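You operate a simulated robot arm through the tools that you are given. There is no shell and no other tool.

Carry out the task below with a simulated robot arm. There is one attempt and no reset: what you move stays moved.

JOB
Pack the blue and pink balls in the teal tub and close it.
Fine: lay the lid on the dryer meanwhile; leave the third ball on the dryer.

The check looks at the end state, three seconds after you hand in, the way a careful person would. Anything else that was tipped, shoved, dropped, spilled or broken makes it a failure. Lids that push on must go on centred and level and be pressed home; caps that screw on are set level and turned clockwise until they are tight.

ROBOT AND FRAMES
A 6-joint arm with a two-finger parallel gripper, fixed in place. Base frame: the origin is at the foot of the arm, x ahead of it, y to its left, z up; the work surface is at about z = 0.85. Lengths are in m, angles in degrees, forces in N, time in s.
With the tool pointing down near the work surface it reaches from about 0.24 to 0.64 m from the base axis. Its first joint turns from -66.0 to 66.0 degrees. Payload 2.7 kg.
Tool frame: the origin (TCP) lies between the finger pads and is the grasp point; the fingertips stand 0.023 m ahead of it; z points along the fingers, y is the line along which they close. The gripper opens to 0.094 m. The fingers are 0.038 m wide and 0.01 m thick; the gripper's body (0.054 by 0.096 m) begins 0.039 m behind the TCP.
Orientation is that of the tool frame in the base frame, as [roll, pitch, yaw] about the fixed x, y, z axes, in that order (R = Rz(yaw) Ry(pitch) Rx(roll)). With the fingers straight down and closing along the base's y, the tool's x points along the base's -x, its y along +y and its z along -z.

CONTROLS
- The arm moves only by the tool servo_tool. Its argument "plan" is one flat list of numbers, 7 for each row, row after row: the finger opening in m, from 0 to 0.094, then the shift along the tool's x, y, z in m, then the turn, a rotation vector about the tool's x, y, z in degrees. In form: [gripper, tx, ty, tz, rx, ry, rz, gripper, tx, ty, tz, rx, ry, rz, ...]. A call has 1 to 20 rows; each row is the pose to reach, as a shift and turn from the pose commanded when the call began, along the tool's axes at that moment. Rows are played at 5 a second. More than 0.05 m and 8.6 degrees between two rows, or a gripper value outside its range, and nothing of the call is played. A pose out of reach is approached as far as the arm can. The call stops where the force on the tool passes 80 N (or 10 N more than at its start, if that is more) or the arm is blocked; 0.2 s more then pass. The fingers move at their own pace (about 0.045 m/s each) and stop on an object; they squeeze with about 35 N. The grip force told is the motor's: it shows also when the fingers shut on nothing. Time passes only in rows, and 0.2 s behind the last, so rows that repeat a pose let the fingers close. It gives the time, the measured TCP pose, the force on the tool (base axes), the opening and the grip force at its end, in the units of the frame above (readings bear some noise), with the torque about the TCP (base axes, N m) and any sound that the robot's microphone picked up, and new pictures: "pictures" is both (left out), scene, wrist or none.
- Cameras (640 x 400 px; columns grow to the right, rows downward): "scene" is fixed at [0.0478, -0.4142, 1.4093]; the picture's right is [0.95, -0.32, 0.00], its down [-0.17, -0.50, -0.85] and it looks along [0.27, 0.81, -0.53] (base axes); focal length 335 px, centre (320, 200). "wrist" rides on the gripper at [0.087, 0.016, -0.074] in the tool frame; the picture's right is [-0.18, 0.98, 0.00], its down [-0.58, -0.11, -0.81] and it looks along [-0.79, -0.15, 0.59] (tool axes); focal length 243 px, centre (320, 200). There is no depth. A picture from a camera that has moved, and an enlarged one, comes with that camera's place and axes in the base frame and with its lens.
- zoom(camera, box): a new picture of the part [left, top, right, bottom] of that camera's present view, enlarged. No time passes.
- finish_job(): hands the job in; it is judged then, once.

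Nothing tells you positions but the pictures and the camera data. Unless the task says otherwise, let go and move clear before handing in.

The tools are called as a command line: name --argument value ..., lists and objects as JSON in quotes. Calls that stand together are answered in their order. servo_tool: Moves the arm, as the interface text tells. Its arguments: {"type":"object","properties":{"plan":{"type":"array"},"pictures":{"type":"string","enum":["both","scene","wrist","none"]}},"required":["plan"]} The other tools are called the same way: zoom (camera, box) takes an enlarged picture of a part of a camera's view; finish_job () hands the job in.

At the start:

```text
time_s: 0.0
tool_pos: [0.3308, 0.2651, 1.2078]
ee_rot: [179.9, 0.0, 180.0]
ft_force: [0.2, 0.1, 0.3]
torque: [0.02, 0.0, -0.01]
finger_gap: 0.0941
gripper_force: 0.1
```

scene: 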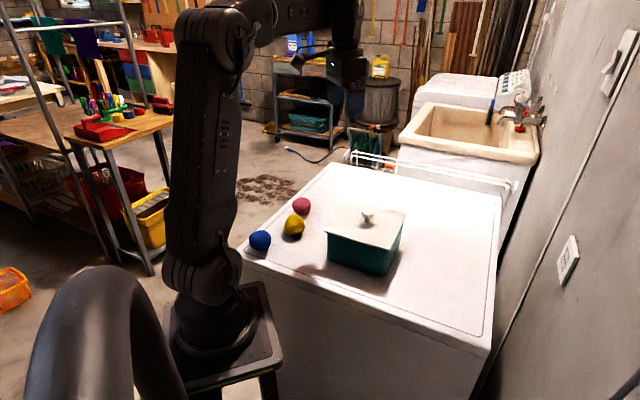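
wrist: 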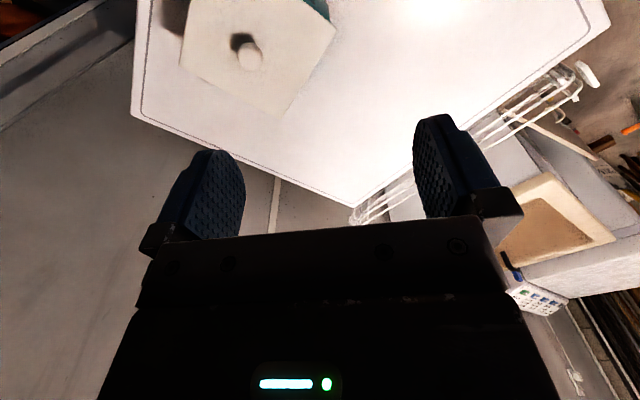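

I see a white dryer top with a teal tub with a white lid (a knob on top), and three balls: blue, yellow, pink. I'll enlarge the views first to estimate positions.

zoom --camera "scene" --box '[230, 170, 430, 295]'

zoom --camera "wrist" --box '[120, 0, 440, 200]'

```text
3.20 times, centred on (330, 232) of scene
camera zoom: at [0.0478, -0.4142, 1.4093], right [0.95, -0.32, 0.0], down [-0.17, -0.5, -0.85], along [0.27, 0.81, -0.53], focal length 1072 px, centre (288, 96)
```

zoom: 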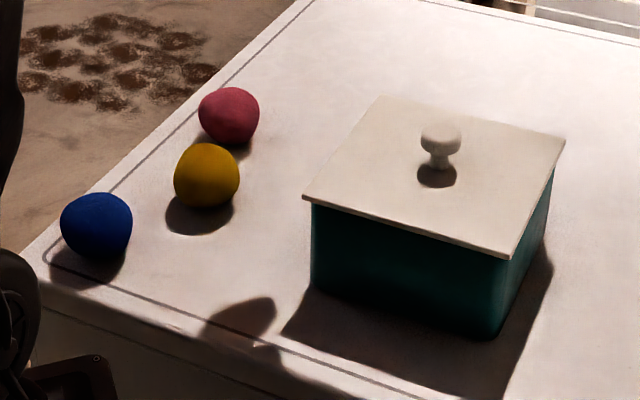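

```text
2.00 times, centred on (280, 100) of wrist
camera zoom: at [0.244, 0.2818, 1.2822], right [0.18, 0.98, 0.0], down [0.58, -0.11, 0.81], along [0.79, -0.15, -0.59], focal length 485 px, centre (400, 400)
```

zoom: 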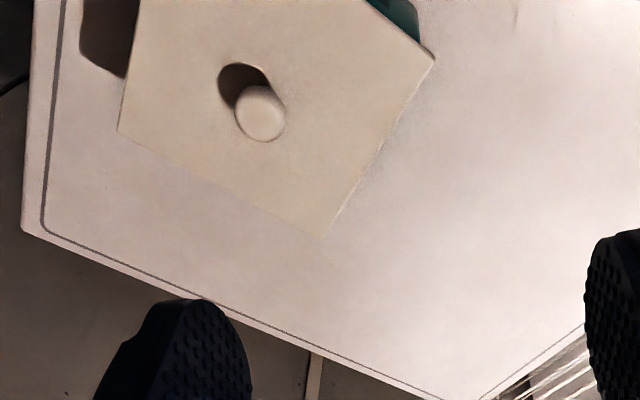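

The lid (about 15 cm square, turned roughly 45°) has its knob near (0.362, 0.172, 0.963). I take the blue ball to be near (0.116, 0.263), the yellow near (0.217, 0.302) and the pink near (0.260, 0.387). I'll move above the knob for a closer look.

servo_tool --plan '[0.094, -0.006, -0.018, 0.03, 0, 0, 0, 0.094, -0.012, -0.036, 0.06, 0, 0, 0, 0.094, -0.019, -0.055, 0.09, 0, 0, 0, 0.094, -0.025, -0.074, 0.115, 0, 0, 0, 0.094, -0.032, -0.092, 0.138, 0, 0, 0, 0.094, -0.032, -0.092, 0.138, 0, 0, 0]' --pictures "both"

```text
time_s: 1.4
tool_pos: [0.3631, 0.1738, 1.0696]
ee_rot: [179.9, 0.0, -179.9]
ft_force: [-0.5, -0.9, 0.8]
torque: [0.01, -0.03, -0.01]
finger_gap: 0.0943
gripper_force: 0.1
camera wrist: at [0.2769, 0.1902, 1.1436], right [0.18, 0.98, 0.0], down [0.58, -0.11, 0.81], along [0.79, -0.15, -0.59], focal length 243 px, centre (320, 200)
```

scene: 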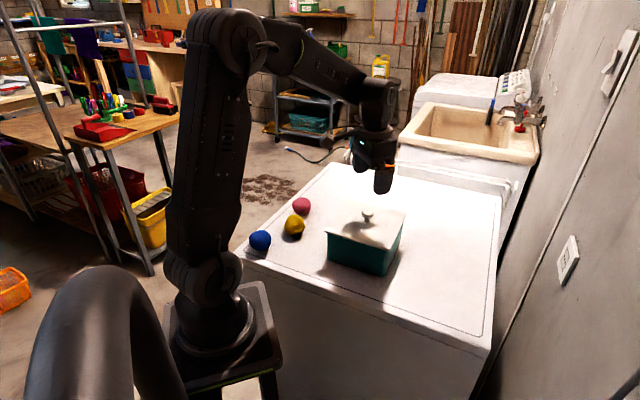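
wrist: 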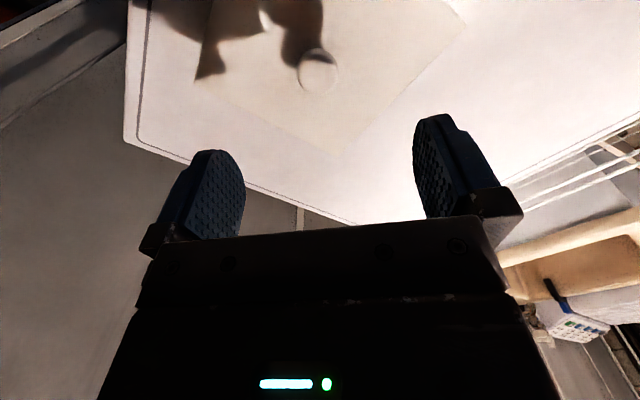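

The gripper is now over the lid; I'll enlarge the knob in both views to refine its position.

zoom --camera "wrist" --box '[180, 0, 480, 188]'

zoom --camera "scene" --box '[320, 195, 416, 255]'

```text
2.13 times, centred on (330, 94) of wrist
camera zoom: at [0.2769, 0.1902, 1.1436], right [0.18, 0.98, 0.0], down [0.58, -0.11, 0.81], along [0.79, -0.15, -0.59], focal length 516 px, centre (299, 426)
```

zoom: 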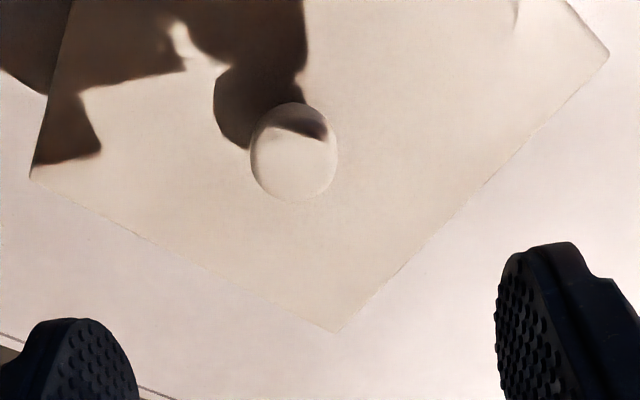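

```text
6.67 times, centred on (368, 225) of scene
camera zoom: at [0.0478, -0.4142, 1.4093], right [0.95, -0.32, 0.0], down [-0.17, -0.5, -0.85], along [0.27, 0.81, -0.53], focal length 2234 px, centre (0, 33)
```

zoom: 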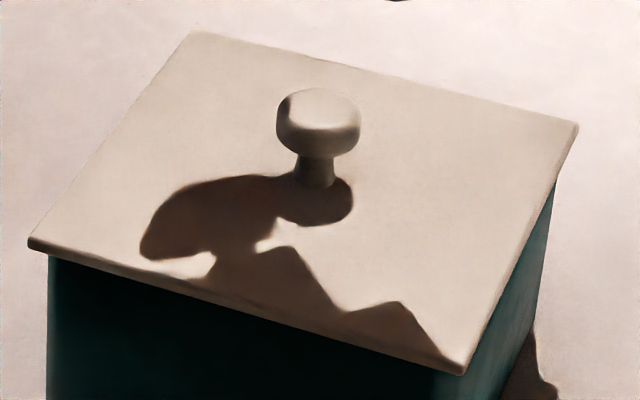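

The knob cap is about 3 cm wide, centred near (0.364, 0.173, 0.962), and the lid's top face is near z = 0.938. I'll lower with the fingers partly open and check before closing.

servo_tool --plan '[0.06, 0, 0, 0.02, 0, 0, 0, 0.06, 0, 0, 0.04, 0, 0, 0, 0.06, 0, 0, 0.06, 0, 0, 0, 0.06, 0, 0, 0.075, 0, 0, 0, 0.06, 0, 0, 0.088, 0, 0, 0, 0.06, 0, 0, 0.095, 0, 0, 0, 0.06, 0, 0, 0.1, 0, 0, 0, 0.06, 0, 0, 0.1, 0, 0, 0]' --pictures "both"

```text
time_s: 3.2
tool_pos: [0.3632, 0.1743, 0.9688]
ee_rot: [-179.9, 0.0, -179.9]
ft_force: [-0.2, -0.5, -0.4]
torque: [-0.02, -0.02, 0.02]
finger_gap: 0.0598
gripper_force: 0.1
camera wrist: at [0.2764, 0.1897, 1.0433], right [0.18, 0.98, 0.0], down [0.58, -0.11, 0.81], along [0.79, -0.15, -0.59], focal length 243 px, centre (320, 200)
```

scene: 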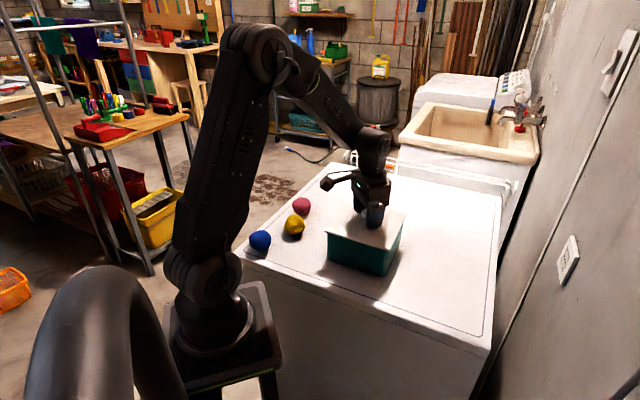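
wrist: 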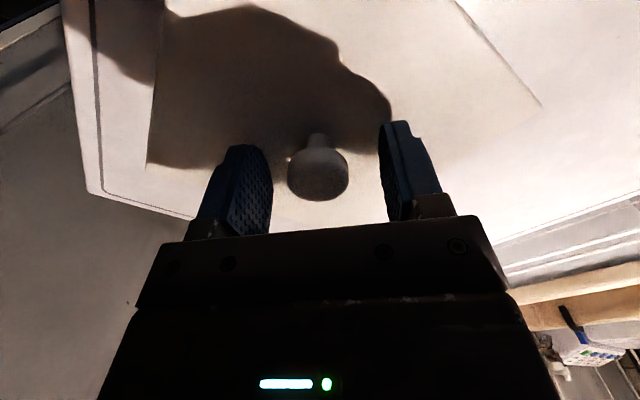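

The knob sits between the fingers. I'll check the clearance in close-up.

zoom --camera "wrist" --box '[200, 90, 456, 250]'

zoom --camera "scene" --box '[310, 165, 430, 240]'

```text
2.50 times, centred on (328, 170) of wrist
camera zoom: at [0.2764, 0.1897, 1.0433], right [0.18, 0.98, 0.0], down [0.58, -0.11, 0.81], along [0.79, -0.15, -0.59], focal length 606 px, centre (300, 275)
```

zoom: 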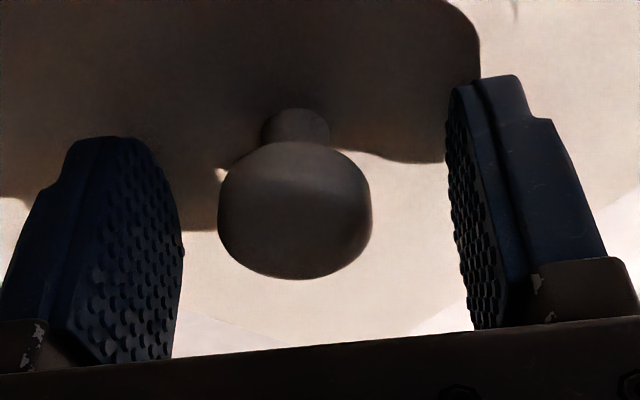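

```text
5.33 times, centred on (370, 202) of scene
camera zoom: at [0.0478, -0.4142, 1.4093], right [0.95, -0.32, 0.0], down [-0.17, -0.5, -0.85], along [0.27, 0.81, -0.53], focal length 1787 px, centre (53, 187)
```

zoom: 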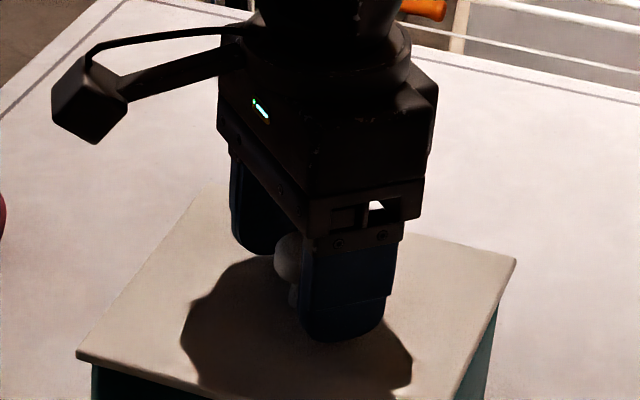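

Clearances look good. I'll centre by 1.5 mm and close on the knob.

servo_tool --plan '[0.06, 0, -0.0015, 0.002, 0, 0, 0, 0.045, 0, -0.0015, 0.002, 0, 0, 0, 0.036, 0, -0.0015, 0.002, 0, 0, 0, 0.02, 0, -0.0015, 0.002, 0, 0, 0, 0.0, 0, -0.0015, 0.002, 0, 0, 0, 0.0, 0, -0.0015, 0.002, 0, 0, 0, 0.0, 0, -0.0015, 0.002, 0, 0, 0]' --pictures "wrist"

```text
time_s: 4.8
tool_pos: [0.363, 0.1738, 0.9671]
ee_rot: [-180.0, 0.0, 179.9]
ft_force: [1.4, 0.3, -0.1]
torque: [0.01, -0.03, 0.01]
finger_gap: 0.0287
gripper_force: 35.0
camera wrist: at [0.2766, 0.1885, 1.0417], right [0.18, 0.98, 0.0], down [0.58, -0.11, 0.81], along [0.79, -0.15, -0.59], focal length 243 px, centre (320, 200)
```

wrist: 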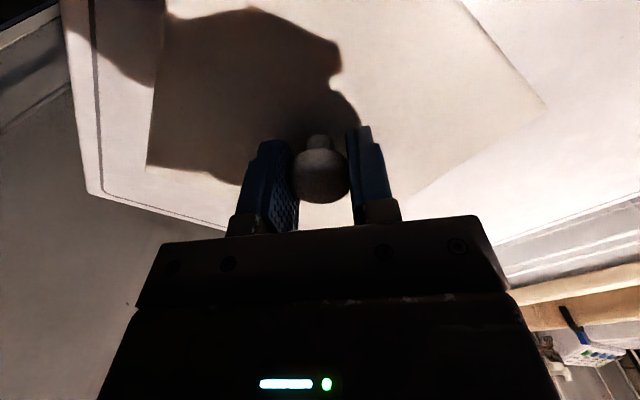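

The knob is held (gap 28.7 mm at 35 N). I'll lift slowly and watch the tub.

servo_tool --plan '[0.0, 0, 0, -0.003, 0, 0, 0, 0.0, 0, 0, -0.006, 0, 0, 0, 0.0, 0, 0, -0.01, 0, 0, 0, 0.0, 0, 0, -0.015, 0, 0, 0, 0.0, 0, 0, -0.02, 0, 0, 0, 0.0, 0, 0, -0.025, 0, 0, 0, 0.0, 0, 0, -0.03, 0, 0, 0]' --pictures "both"

zoom --camera "scene" --box '[280, 150, 440, 290]'

```text
time_s: 6.4
tool_pos: [0.3629, 0.1732, 0.9972]
ee_rot: [179.9, 0.0, -180.0]
ft_force: [0.7, 0.0, -2.0]
torque: [0.0, 0.0, 0.0]
finger_gap: 0.0285
gripper_force: 34.7
heard: snap
camera wrist: at [0.2758, 0.1888, 1.0721], right [0.18, 0.98, 0.0], down [0.58, -0.11, 0.81], along [0.79, -0.15, -0.59], focal length 243 px, centre (320, 200)
```

scene: 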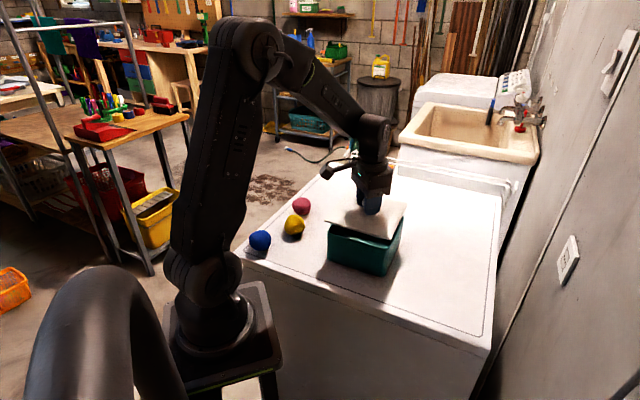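
wrist: 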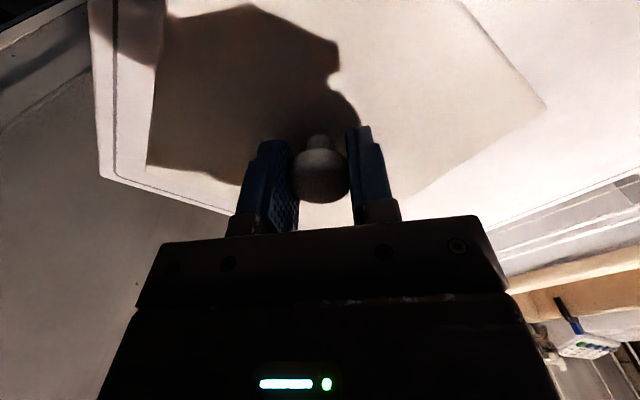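

```text
2.86 times, centred on (360, 220) of scene
camera zoom: at [0.0478, -0.4142, 1.4093], right [0.95, -0.32, 0.0], down [-0.17, -0.5, -0.85], along [0.27, 0.81, -0.53], focal length 958 px, centre (206, 143)
```

zoom: 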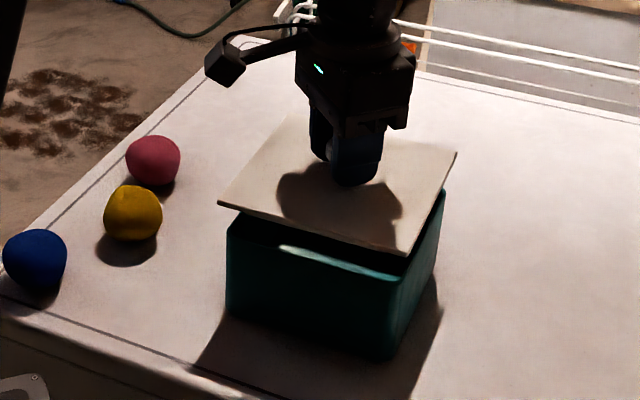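

The lid came off with a snap and the tub stayed put, so it is a snap-on lid (grip height z ≈ 0.967 when seated). I'll carry it to a clear part of the dryer near (0.508, 0.050).

servo_tool --plan '[0, 0, 0, -0.015, 0, 0, 0, 0, 0, 0, -0.03, 0, 0, 0, 0, 0, 0, -0.045, 0, 0, 0, 0, -0.01, -0.008, -0.05, 0, 0, 0, 0, -0.03, -0.025, -0.05, 0, 0, 0, 0, -0.05, -0.042, -0.05, 0, 0, 0, 0, -0.07, -0.059, -0.05, 0, 0, 0, 0, -0.09, -0.076, -0.05, 0, 0, 0, 0, -0.11, -0.093, -0.05, 0, 0, 0, 0, -0.13, -0.11, -0.05, 0, 0, 0, 0, -0.145, -0.122, -0.05, 0, 0, 0, 0, -0.145, -0.122, -0.04, 0, 0, 0, 0, -0.145, -0.122, -0.02, 0, 0, 0, 0, -0.145, -0.122, 0.0, 0, 0, 0, 0, -0.145, -0.122, 0.02, 0, 0, 0, 0, -0.145, -0.122, 0.04, 0, 0, 0, 0, -0.145, -0.122, 0.055, 0, 0, 0, 0, -0.145, -0.122, 0.065, 0, 0, 0]' --pictures "both"

zoom --camera "scene" --box '[310, 150, 500, 310]'

```text
time_s: 10.2
tool_pos: [0.5078, 0.05, 0.9322]
ee_rot: [179.9, 0.0, 180.0]
ft_force: [-0.1, 0.5, -0.3]
torque: [-0.03, 0.01, -0.02]
finger_gap: 0.0279
gripper_force: 35.2
camera wrist: at [0.4215, 0.0664, 1.006], right [0.18, 0.98, 0.0], down [0.58, -0.11, 0.81], along [0.79, -0.15, -0.59], focal length 243 px, centre (320, 200)
```

scene: 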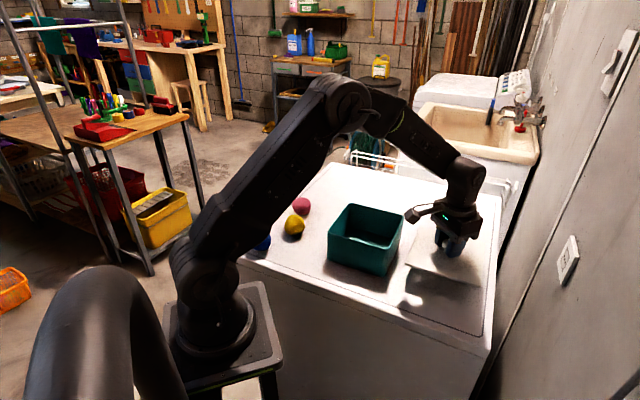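
wrist: 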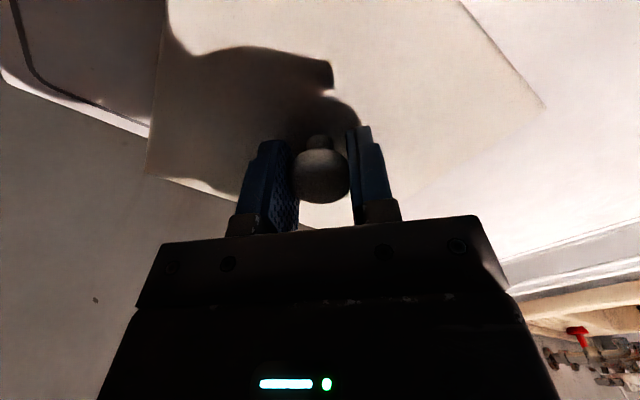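

```text
2.50 times, centred on (405, 230) of scene
camera zoom: at [0.0479, -0.4142, 1.4093], right [0.95, -0.32, 0.0], down [-0.17, -0.5, -0.85], along [0.27, 0.81, -0.53], focal length 838 px, centre (108, 125)
```

zoom: 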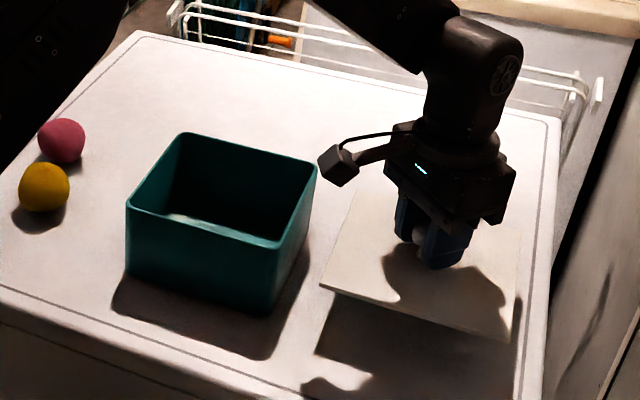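

The lid is over its spot, still above the surface. I'll lower it gradually and read the force.

servo_tool --plan '[0, 0, 0, 0.008, 0, 0, 0, 0, 0, 0, 0.016, 0, 0, 0, 0, 0, 0, 0.022, 0, 0, 0, 0, 0, 0, 0.026, 0, 0, 0, 0, 0, 0, 0.026, 0, 0, 0]' --pictures "scene"

zoom --camera "scene" --box '[390, 190, 500, 300]'

```text
time_s: 11.4
tool_pos: [0.5089, 0.0502, 0.906]
ee_rot: [179.9, 0.0, -180.0]
ft_force: [0.5, -0.4, -0.8]
torque: [0.0, -0.03, 0.02]
finger_gap: 0.0284
gripper_force: 34.7
```

scene: 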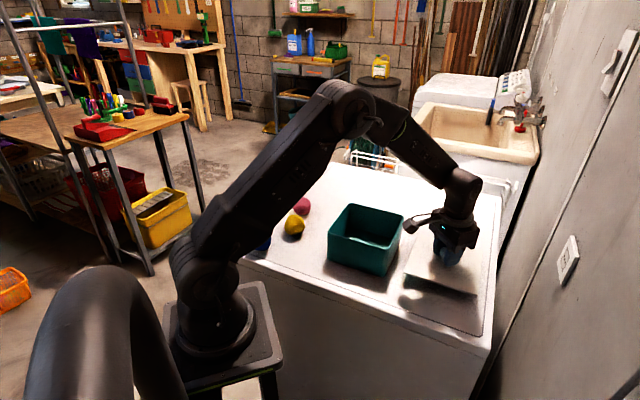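

```text
3.64 times, centred on (445, 245) of scene
camera zoom: at [0.0478, -0.4142, 1.4093], right [0.95, -0.32, 0.0], down [-0.17, -0.5, -0.85], along [0.27, 0.81, -0.53], focal length 1219 px, centre (-134, 36)
```

zoom: 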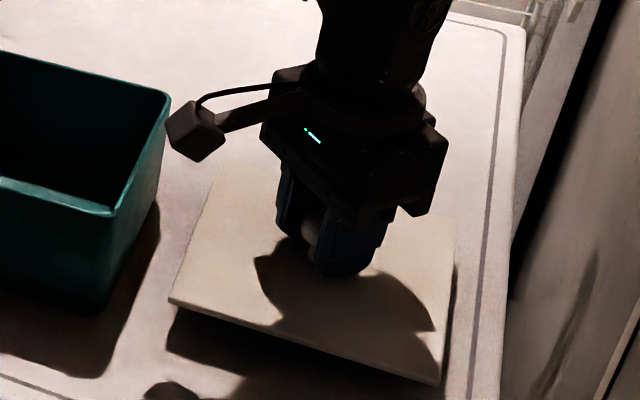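

Still a couple of centimetres up. I'll continue in small steps.

servo_tool --plan '[0, 0, 0, 0.003, 0, 0, 0, 0, 0, 0, 0.006, 0, 0, 0, 0, 0, 0, 0.008, 0, 0, 0, 0, 0, 0, 0.008, 0, 0, 0]' --pictures "none"

zoom --camera "scene" --box '[390, 190, 500, 300]'

```text
time_s: 12.4
tool_pos: [0.5066, 0.0507, 0.898]
ee_rot: [180.0, 0.0, 180.0]
ft_force: [-0.1, 0.1, -0.5]
torque: [0.02, -0.01, 0.0]
finger_gap: 0.0284
gripper_force: 34.9
```

```text
3.64 times, centred on (445, 245) of scene
camera zoom: at [0.0478, -0.4142, 1.4093], right [0.95, -0.32, 0.0], down [-0.17, -0.5, -0.85], along [0.27, 0.81, -0.53], focal length 1219 px, centre (-134, 36)
```

zoom: 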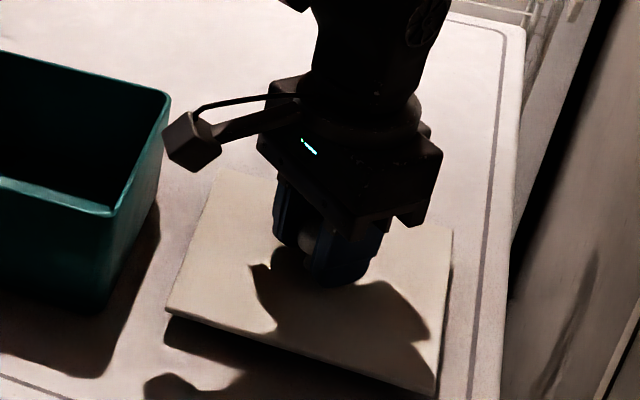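

servo_tool --plan '[0, 0, 0, 0.002, 0, 0, 0, 0, 0, 0, 0.004, 0, 0, 0, 0, 0, 0, 0.004, 0, 0, 0]' --pictures "none"

zoom --camera "scene" --box '[390, 190, 500, 300]'

```text
time_s: 13.2
tool_pos: [0.5062, 0.0508, 0.8938]
ee_rot: [179.9, 0.1, -179.9]
ft_force: [-0.3, -0.3, -1.0]
torque: [-0.03, 0.01, -0.05]
finger_gap: 0.0284
gripper_force: 35.0
```

```text
3.64 times, centred on (445, 245) of scene
camera zoom: at [0.0478, -0.4142, 1.4093], right [0.95, -0.32, 0.0], down [-0.17, -0.5, -0.85], along [0.27, 0.81, -0.53], focal length 1219 px, centre (-134, 36)
```

zoom: 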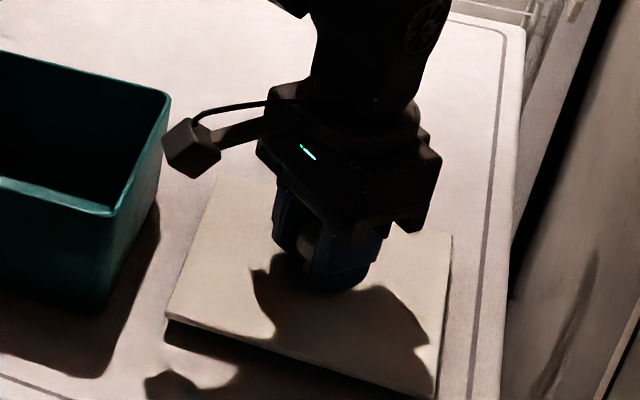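

servo_tool --plan '[0, 0, 0, 0.002, 0, 0, 0, 0, 0, 0, 0.003, 0, 0, 0, 0, 0, 0, 0.003, 0, 0, 0]' --pictures "none"

zoom --camera "scene" --box '[410, 210, 490, 310]'

```text
time_s: 14.0
tool_pos: [0.5081, 0.052, 0.8918]
ee_rot: [-180.0, 0.2, -179.9]
ft_force: [-3.2, -3.6, 12.6]
torque: [0.12, 0.31, 0.08]
finger_gap: 0.0284
gripper_force: 35.1
```

```text
4.00 times, centred on (450, 260) of scene
camera zoom: at [0.0475, -0.4143, 1.4093], right [0.95, -0.32, 0.0], down [-0.17, -0.5, -0.85], along [0.27, 0.81, -0.53], focal length 1340 px, centre (-200, -40)
```

zoom: 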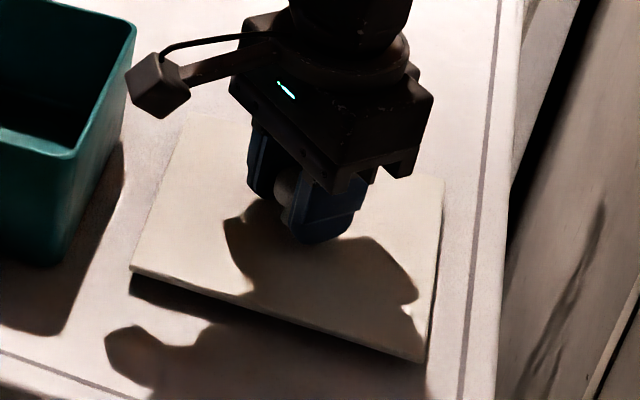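

Contact felt (12.6 N) with the grip height at z ≈ 0.892; the lid is resting on the dryer. I'll ease off, open the fingers and rise straight up.

servo_tool --plan '[0, 0, 0, -0.001, 0, 0, 0, 0.03, 0, 0, -0.001, 0, 0, 0, 0.045, 0, 0, -0.001, 0, 0, 0, 0.06, 0, 0, -0.001, 0, 0, 0, 0.06, 0, 0, -0.001, 0, 0, 0, 0.06, 0, 0, -0.015, 0, 0, 0, 0.06, 0, 0, -0.035, 0, 0, 0, 0.06, 0, 0, -0.06, 0, 0, 0, 0.06, 0, 0, -0.09, 0, 0, 0, 0.06, 0, 0, -0.12, 0, 0, 0]' --pictures "both"

zoom --camera "scene" --box '[310, 190, 500, 320]'

zoom --camera "scene" --box '[230, 170, 430, 295]'

```text
time_s: 16.2
tool_pos: [0.5066, 0.0519, 1.0135]
ee_rot: [179.8, 0.0, 180.0]
ft_force: [-0.7, 0.7, -0.5]
torque: [-0.02, 0.01, 0.01]
finger_gap: 0.0602
gripper_force: 0.1
camera wrist: at [0.4201, 0.0673, 1.0868], right [0.18, 0.98, 0.0], down [0.58, -0.11, 0.81], along [0.79, -0.15, -0.59], focal length 243 px, centre (320, 200)
```

scene: 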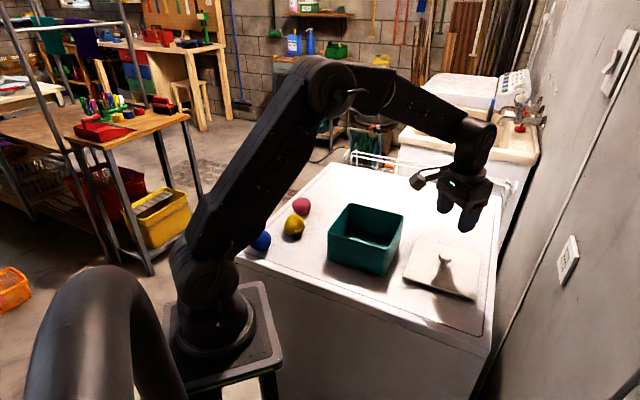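
wrist: 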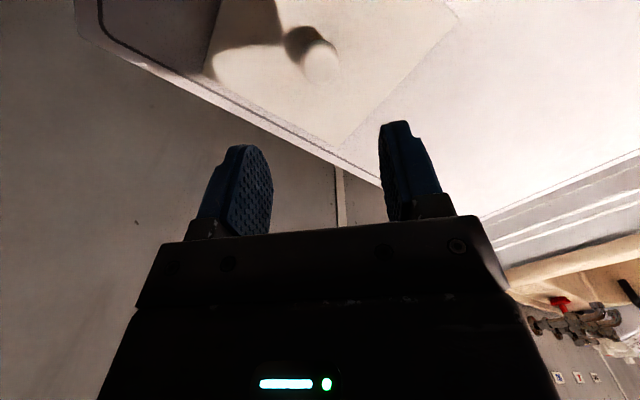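

```text
3.08 times, centred on (405, 255) of scene
camera zoom: at [0.0478, -0.4142, 1.4093], right [0.95, -0.32, 0.0], down [-0.17, -0.5, -0.85], along [0.27, 0.81, -0.53], focal length 1031 px, centre (58, 31)
```

zoom: 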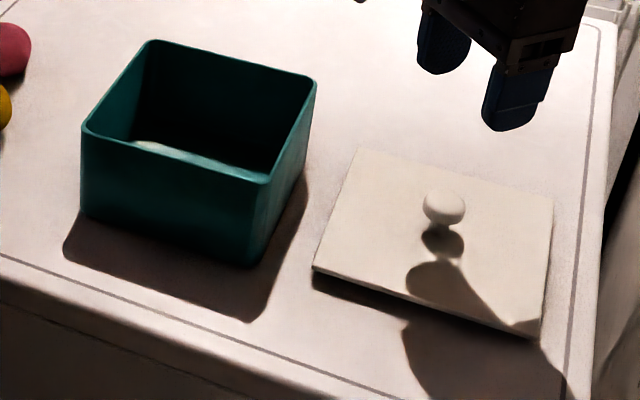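

```text
3.20 times, centred on (330, 232) of scene
camera zoom: at [0.0478, -0.4142, 1.4093], right [0.95, -0.32, 0.0], down [-0.17, -0.5, -0.85], along [0.27, 0.81, -0.53], focal length 1072 px, centre (288, 96)
```

zoom: 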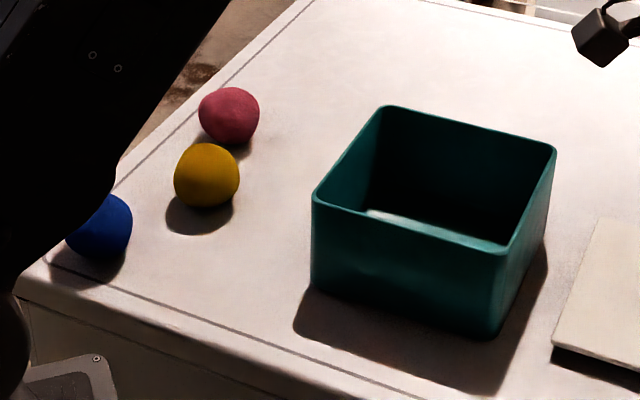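

The lid is lying cleanly on the dryer and the tub is open and undisturbed. Next I'll move over the pink ball with a 45° turn, so the fingers close across the yellow–pink line.

servo_tool --plan '[0.09, 0.021, 0.028, 0.001, 0, 0, -3.75, 0.09, 0.041, 0.056, 0.002, 0, 0, -7.5, 0.09, 0.062, 0.084, 0.003, 0, 0, -11.25, 0.09, 0.083, 0.112, 0.004, 0, 0, -15, 0.09, 0.103, 0.14, 0.005, 0, 0, -18.75, 0.09, 0.124, 0.168, 0.006, 0, 0, -22.5, 0.09, 0.145, 0.196, 0.007, 0, 0, -26.25, 0.09, 0.165, 0.224, 0.008, 0, 0, -30, 0.09, 0.186, 0.252, 0.009, 0, 0, -33.75, 0.09, 0.207, 0.28, 0.01, 0, 0, -37.5, 0.09, 0.227, 0.308, 0.011, 0, 0, -41.25, 0.09, 0.248, 0.336, 0.012, 0, 0, -45, 0.09, 0.248, 0.336, 0.012, 0, 0, -45]' --pictures "both"

zoom --camera "wrist" --box '[180, 0, 480, 188]'

zoom --camera "scene" --box '[230, 150, 430, 290]'

```text
time_s: 19.0
tool_pos: [0.2586, 0.3873, 1.0001]
ee_rot: [180.0, 0.1, -135.0]
ft_force: [-0.3, 0.3, 0.2]
torque: [0.02, -0.01, 0.04]
finger_gap: 0.0901
gripper_force: 0.0
camera wrist: at [0.1857, 0.3373, 1.0736], right [-0.57, 0.82, 0.0], down [0.49, 0.33, 0.81], along [0.67, 0.46, -0.59], focal length 243 px, centre (320, 200)
```

scene: 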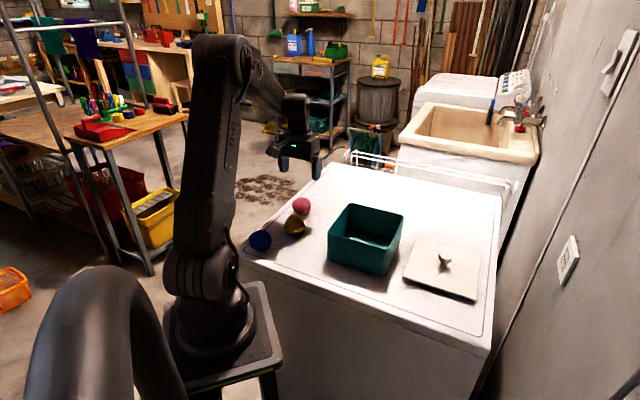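
wrist: 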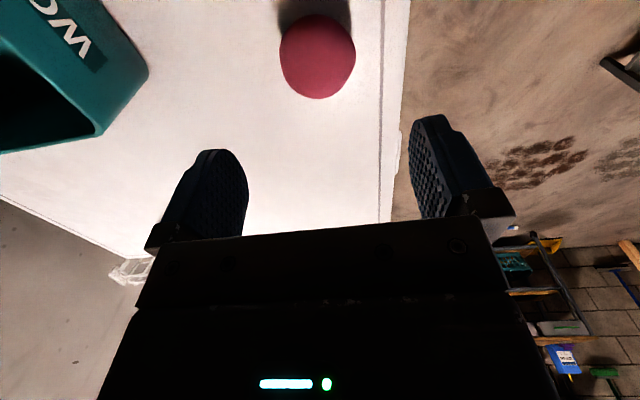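

```text
2.13 times, centred on (330, 94) of wrist
camera zoom: at [0.1857, 0.3373, 1.0736], right [-0.57, 0.82, 0.0], down [0.49, 0.33, 0.81], along [0.67, 0.46, -0.59], focal length 516 px, centre (299, 426)
```

zoom: 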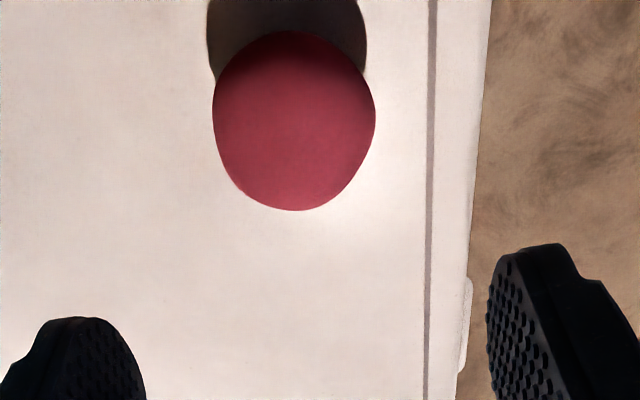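

```text
2.86 times, centred on (330, 220) of scene
camera zoom: at [0.0478, -0.4142, 1.4093], right [0.95, -0.32, 0.0], down [-0.17, -0.5, -0.85], along [0.27, 0.81, -0.53], focal length 958 px, centre (291, 143)
```

zoom: 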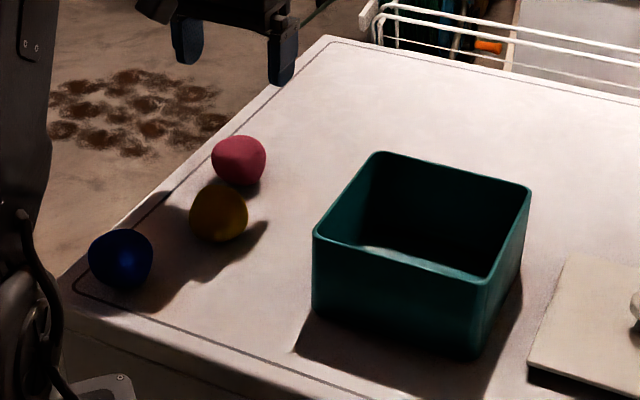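

The pink ball is almost exactly below the gripper, about (0.259, 0.386), and the yellow ball is clear of both fingers. I'll descend around it.

servo_tool --plan '[0.09, 0.0015, -0.001, 0.025, 0, 0, 0, 0.09, 0.0015, -0.001, 0.05, 0, 0, 0, 0.09, 0.0015, -0.001, 0.07, 0, 0, 0, 0.09, 0.0015, -0.001, 0.09, 0, 0, 0, 0.09, 0.0015, -0.001, 0.105, 0, 0, 0, 0.09, 0.0015, -0.001, 0.115, 0, 0, 0, 0.09, 0.0015, -0.001, 0.121, 0, 0, 0, 0.09, 0.0015, -0.001, 0.121, 0, 0, 0]' --pictures "both"

zoom --camera "wrist" --box '[150, 80, 470, 260]'

zoom --camera "scene" --box '[240, 150, 370, 270]'

```text
time_s: 20.8
tool_pos: [0.2581, 0.3857, 0.879]
ee_rot: [-180.0, 0.1, -135.1]
ft_force: [0.3, 0.0, 0.0]
torque: [0.01, 0.0, -0.02]
finger_gap: 0.0902
gripper_force: 0.1
camera wrist: at [0.1862, 0.3352, 0.9534], right [-0.57, 0.82, 0.0], down [0.49, 0.33, 0.81], along [0.67, 0.46, -0.59], focal length 243 px, centre (320, 200)
```

scene: 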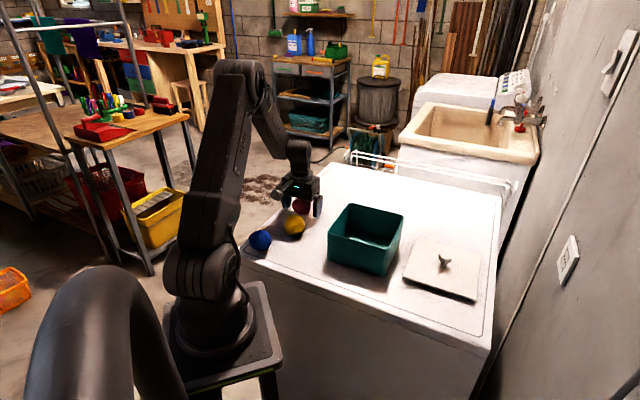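
wrist: 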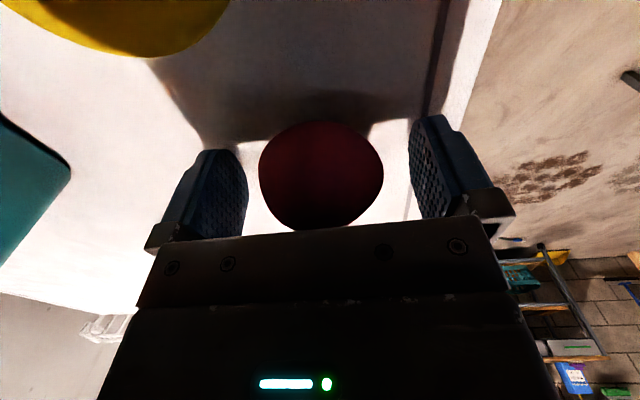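

```text
2.00 times, centred on (310, 170) of wrist
camera zoom: at [0.1862, 0.3352, 0.9534], right [-0.57, 0.82, 0.0], down [0.49, 0.33, 0.81], along [0.67, 0.46, -0.59], focal length 485 px, centre (340, 260)
```

zoom: 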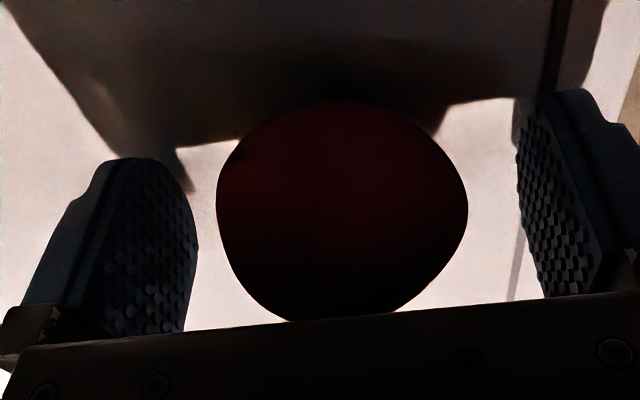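

```text
3.33 times, centred on (305, 210) of scene
camera zoom: at [0.0478, -0.4142, 1.4093], right [0.95, -0.32, 0.0], down [-0.17, -0.5, -0.85], along [0.27, 0.81, -0.53], focal length 1117 px, centre (370, 167)
```

zoom: 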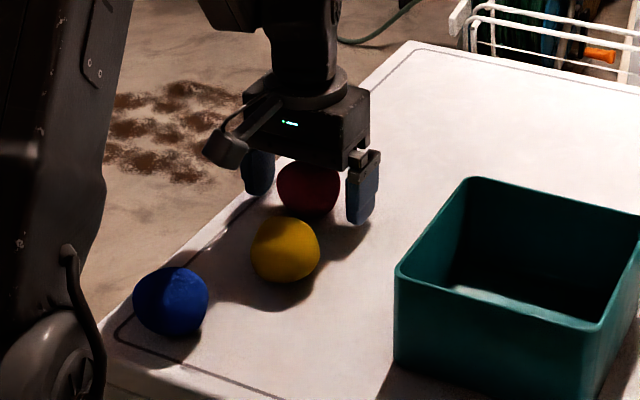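

The ball is centred between the fingers. Closing the gripper.

servo_tool --plan '[0.075, 0, 0, 0, 0, 0, 0, 0.065, 0, 0, 0, 0, 0, 0, 0.055, 0, 0, 0, 0, 0, 0, 0.045, 0, 0, 0, 0, 0, 0, 0.03, 0, 0, 0, 0, 0, 0, 0.0, 0, 0, 0, 0, 0, 0, 0.0, 0, 0, 0, 0, 0, 0]' --pictures "wrist"

```text
time_s: 22.4
tool_pos: [0.2581, 0.3848, 0.8789]
ee_rot: [180.0, 0.1, -135.0]
ft_force: [-0.5, -1.3, 0.9]
torque: [0.0, 0.02, 0.01]
finger_gap: 0.0504
gripper_force: 35.0
camera wrist: at [0.1862, 0.3352, 0.9536], right [-0.57, 0.82, 0.0], down [0.49, 0.33, 0.81], along [0.67, 0.46, -0.59], focal length 243 px, centre (320, 200)
```

wrist: 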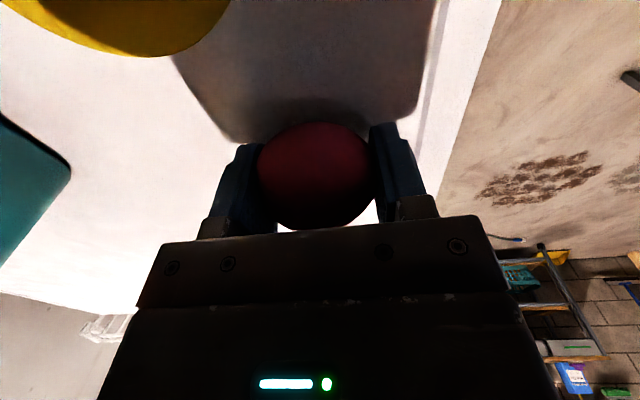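

The pink ball is gripped (gap 50 mm). I'll lift it, carry it over the tub and look before lowering.

servo_tool --plan '[0, 0, 0, -0.01, 0, 0, 0, 0, 0, 0, -0.03, 0, 0, 0, 0, 0, 0, -0.055, 0, 0, 0, 0, 0, 0, -0.08, 0, 0, 0, 0, 0, 0, -0.105, 0, 0, 0, 0, 0, 0, -0.13, 0, 0, 0, 0, 0.003, -0.015, -0.14, 0, 0, 0, 0, 0.008, -0.04, -0.14, 0, 0, 0, 0, 0.013, -0.065, -0.14, 0, 0, 0, 0, 0.019, -0.09, -0.14, 0, 0, 0, 0, 0.024, -0.115, -0.14, 0, 0, 0, 0, 0.029, -0.14, -0.14, 0, 0, 0, 0, 0.034, -0.165, -0.14, 0, 0, 0, 0, 0.039, -0.19, -0.14, 0, 0, 0, 0, 0.044, -0.212, -0.14, 0, 0, 0, 0, 0.0462, -0.2242, -0.14, 0, 0, 0, 0, 0.0462, -0.2242, -0.14, 0, 0, 0]' --pictures "both"

zoom --camera "wrist" --box '[100, 0, 520, 260]'

zoom --camera "scene" --box '[230, 130, 430, 290]'

```text
time_s: 26.0
tool_pos: [0.3871, 0.1942, 1.0179]
ee_rot: [-180.0, 0.1, -134.9]
ft_force: [-0.4, 0.9, 0.1]
torque: [0.0, 0.01, 0.01]
finger_gap: 0.0499
gripper_force: 34.6
camera wrist: at [0.3139, 0.1442, 1.0916], right [-0.57, 0.82, 0.0], down [0.49, 0.33, 0.81], along [0.67, 0.46, -0.59], focal length 243 px, centre (320, 200)
```

scene: 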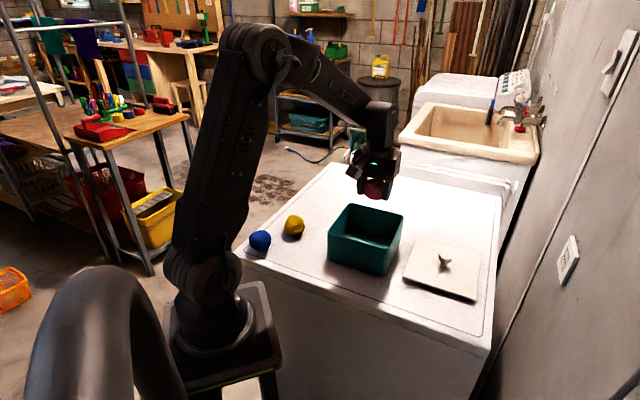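
wrist: 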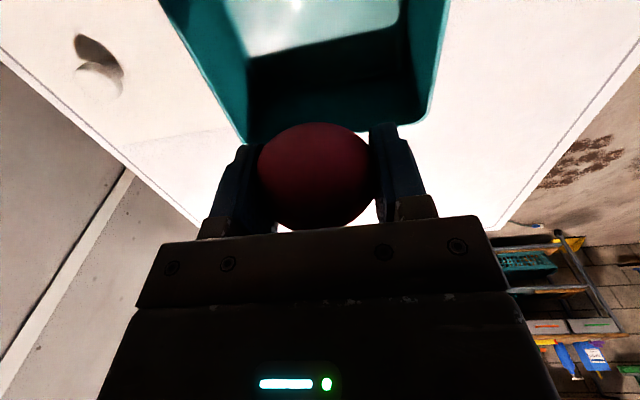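

```text
1.52 times, centred on (310, 130) of wrist
camera zoom: at [0.3139, 0.1442, 1.0916], right [-0.57, 0.82, 0.0], down [0.49, 0.33, 0.81], along [0.67, 0.46, -0.59], focal length 370 px, centre (335, 307)
```

zoom: 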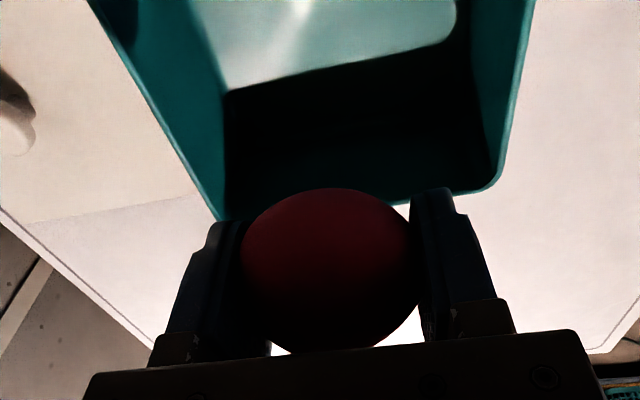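

```text
2.50 times, centred on (330, 210) of scene
camera zoom: at [0.0478, -0.4142, 1.4093], right [0.95, -0.32, 0.0], down [-0.17, -0.5, -0.85], along [0.27, 0.81, -0.53], focal length 838 px, centre (295, 175)
```

zoom: 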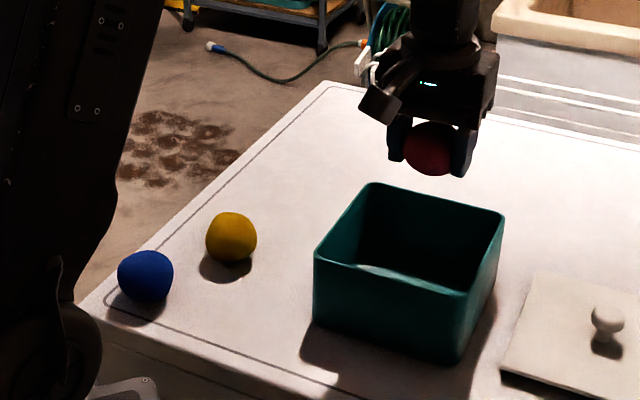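

The pink ball is over the far half of the open tub, centred sideways. I'll lower it in, release just above the floor and rise.

servo_tool --plan '[0, 0.002, 0, 0.02, 0, 0, 0, 0, 0.002, 0, 0.04, 0, 0, 0, 0, 0.002, 0, 0.06, 0, 0, 0, 0, 0.002, 0, 0.08, 0, 0, 0, 0, 0.002, 0, 0.1, 0, 0, 0, 0, 0.002, 0, 0.115, 0, 0, 0, 0, 0.002, 0, 0.126, 0, 0, 0, 0, 0.002, 0, 0.126, 0, 0, 0]' --pictures "both"

zoom --camera "scene" --box '[300, 150, 430, 280]'

```text
time_s: 27.8
tool_pos: [0.3843, 0.1919, 0.8925]
ee_rot: [180.0, 0.1, -135.0]
ft_force: [0.7, 0.4, -0.4]
torque: [-0.01, -0.01, 0.0]
finger_gap: 0.0496
gripper_force: 34.7
camera wrist: at [0.3118, 0.1421, 0.9666], right [-0.57, 0.82, 0.0], down [0.49, 0.33, 0.81], along [0.67, 0.46, -0.59], focal length 243 px, centre (320, 200)
```

scene: 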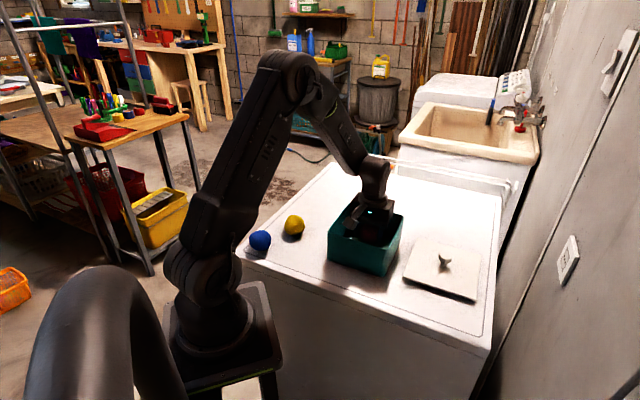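
wrist: 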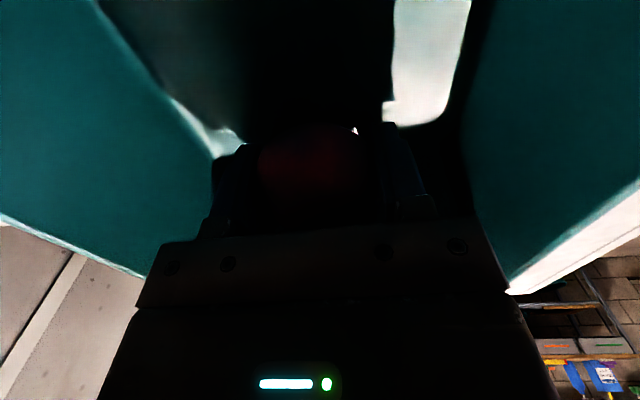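

```text
3.08 times, centred on (365, 215) of scene
camera zoom: at [0.0478, -0.4142, 1.4093], right [0.95, -0.32, 0.0], down [-0.17, -0.5, -0.85], along [0.27, 0.81, -0.53], focal length 1031 px, centre (182, 154)
```

zoom: 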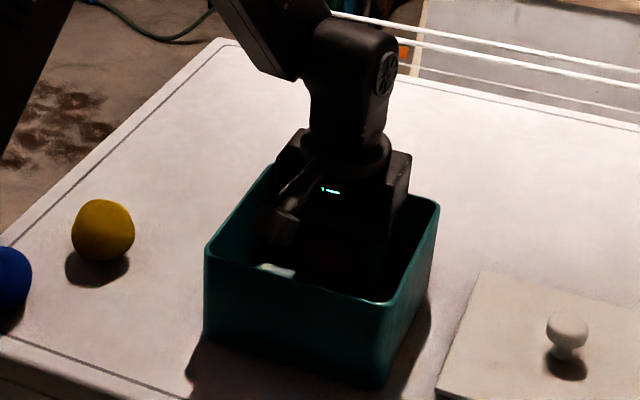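

No contact so far. I'll lower 4 mm more, open just enough to release, and rise.

servo_tool --plan '[0, 0, 0, 0.002, 0, 0, 0, 0, 0, 0, 0.004, 0, 0, 0, 0, 0, 0, 0.004, 0, 0, 0, 0.053, 0, 0, 0.004, 0, 0, 0, 0.06, 0, 0, 0.004, 0, 0, 0, 0.068, 0, 0, 0.004, 0, 0, 0, 0.068, 0, 0, 0.004, 0, 0, 0, 0.068, 0, 0, 0.004, 0, 0, 0, 0.068, 0, 0, -0.012, 0, 0, 0, 0.068, 0, 0, -0.035, 0, 0, 0, 0.068, 0, 0, -0.065, 0, 0, 0, 0.068, 0, 0, -0.1, 0, 0, 0, 0.068, 0, 0, -0.13, 0, 0, 0, 0.068, 0, 0, -0.13, 0, 0, 0]' --pictures "both"

zoom --camera "wrist" --box '[100, 0, 520, 260]'

zoom --camera "scene" --box '[230, 170, 430, 290]'

```text
time_s: 30.8
tool_pos: [0.3835, 0.1902, 1.0231]
ee_rot: [-180.0, 0.1, -135.0]
ft_force: [0.0, -0.2, 0.4]
torque: [-0.01, -0.01, 0.0]
finger_gap: 0.0681
gripper_force: 0.0
camera wrist: at [0.3123, 0.1408, 1.0974], right [-0.57, 0.82, 0.0], down [0.49, 0.33, 0.81], along [0.67, 0.46, -0.59], focal length 243 px, centre (320, 200)
```

scene: 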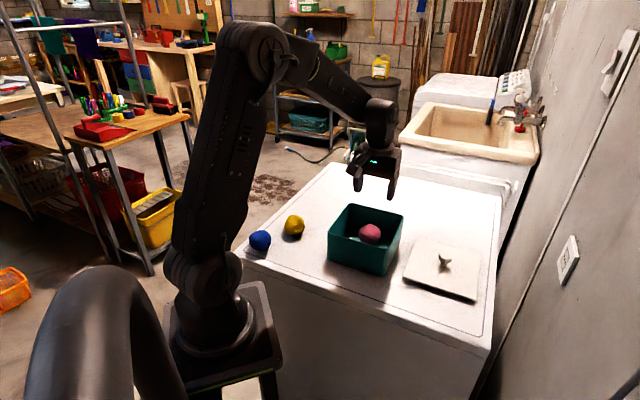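
wrist: 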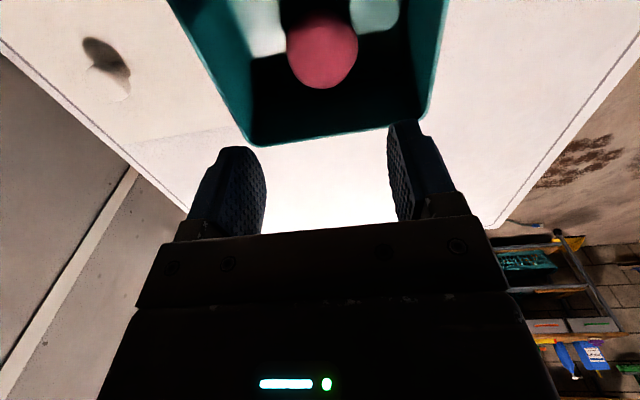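

```text
1.52 times, centred on (310, 130) of wrist
camera zoom: at [0.3123, 0.1408, 1.0974], right [-0.57, 0.82, 0.0], down [0.49, 0.33, 0.81], along [0.67, 0.46, -0.59], focal length 370 px, centre (335, 307)
```

zoom: 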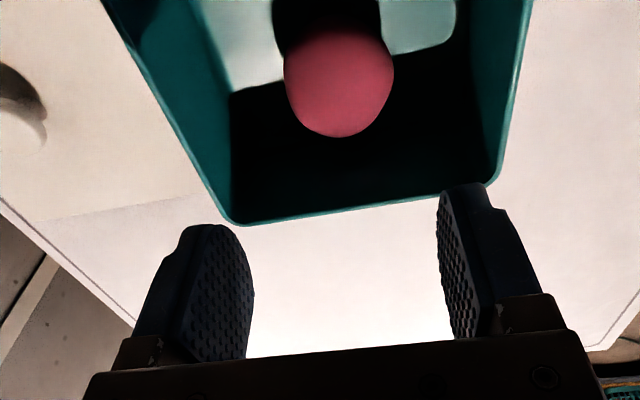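

```text
3.20 times, centred on (330, 230) of scene
camera zoom: at [0.0478, -0.4142, 1.4093], right [0.95, -0.32, 0.0], down [-0.17, -0.5, -0.85], along [0.27, 0.81, -0.53], focal length 1072 px, centre (288, 104)
```

zoom: 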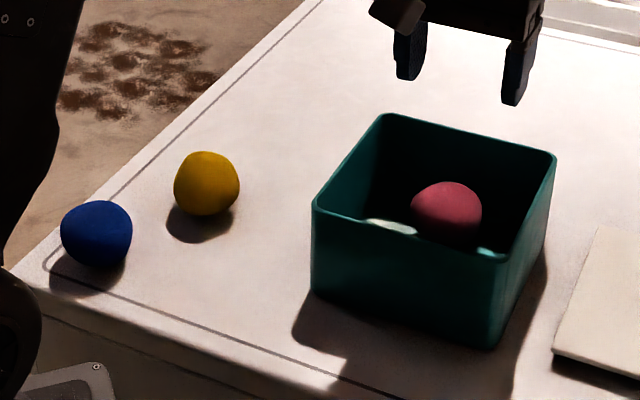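

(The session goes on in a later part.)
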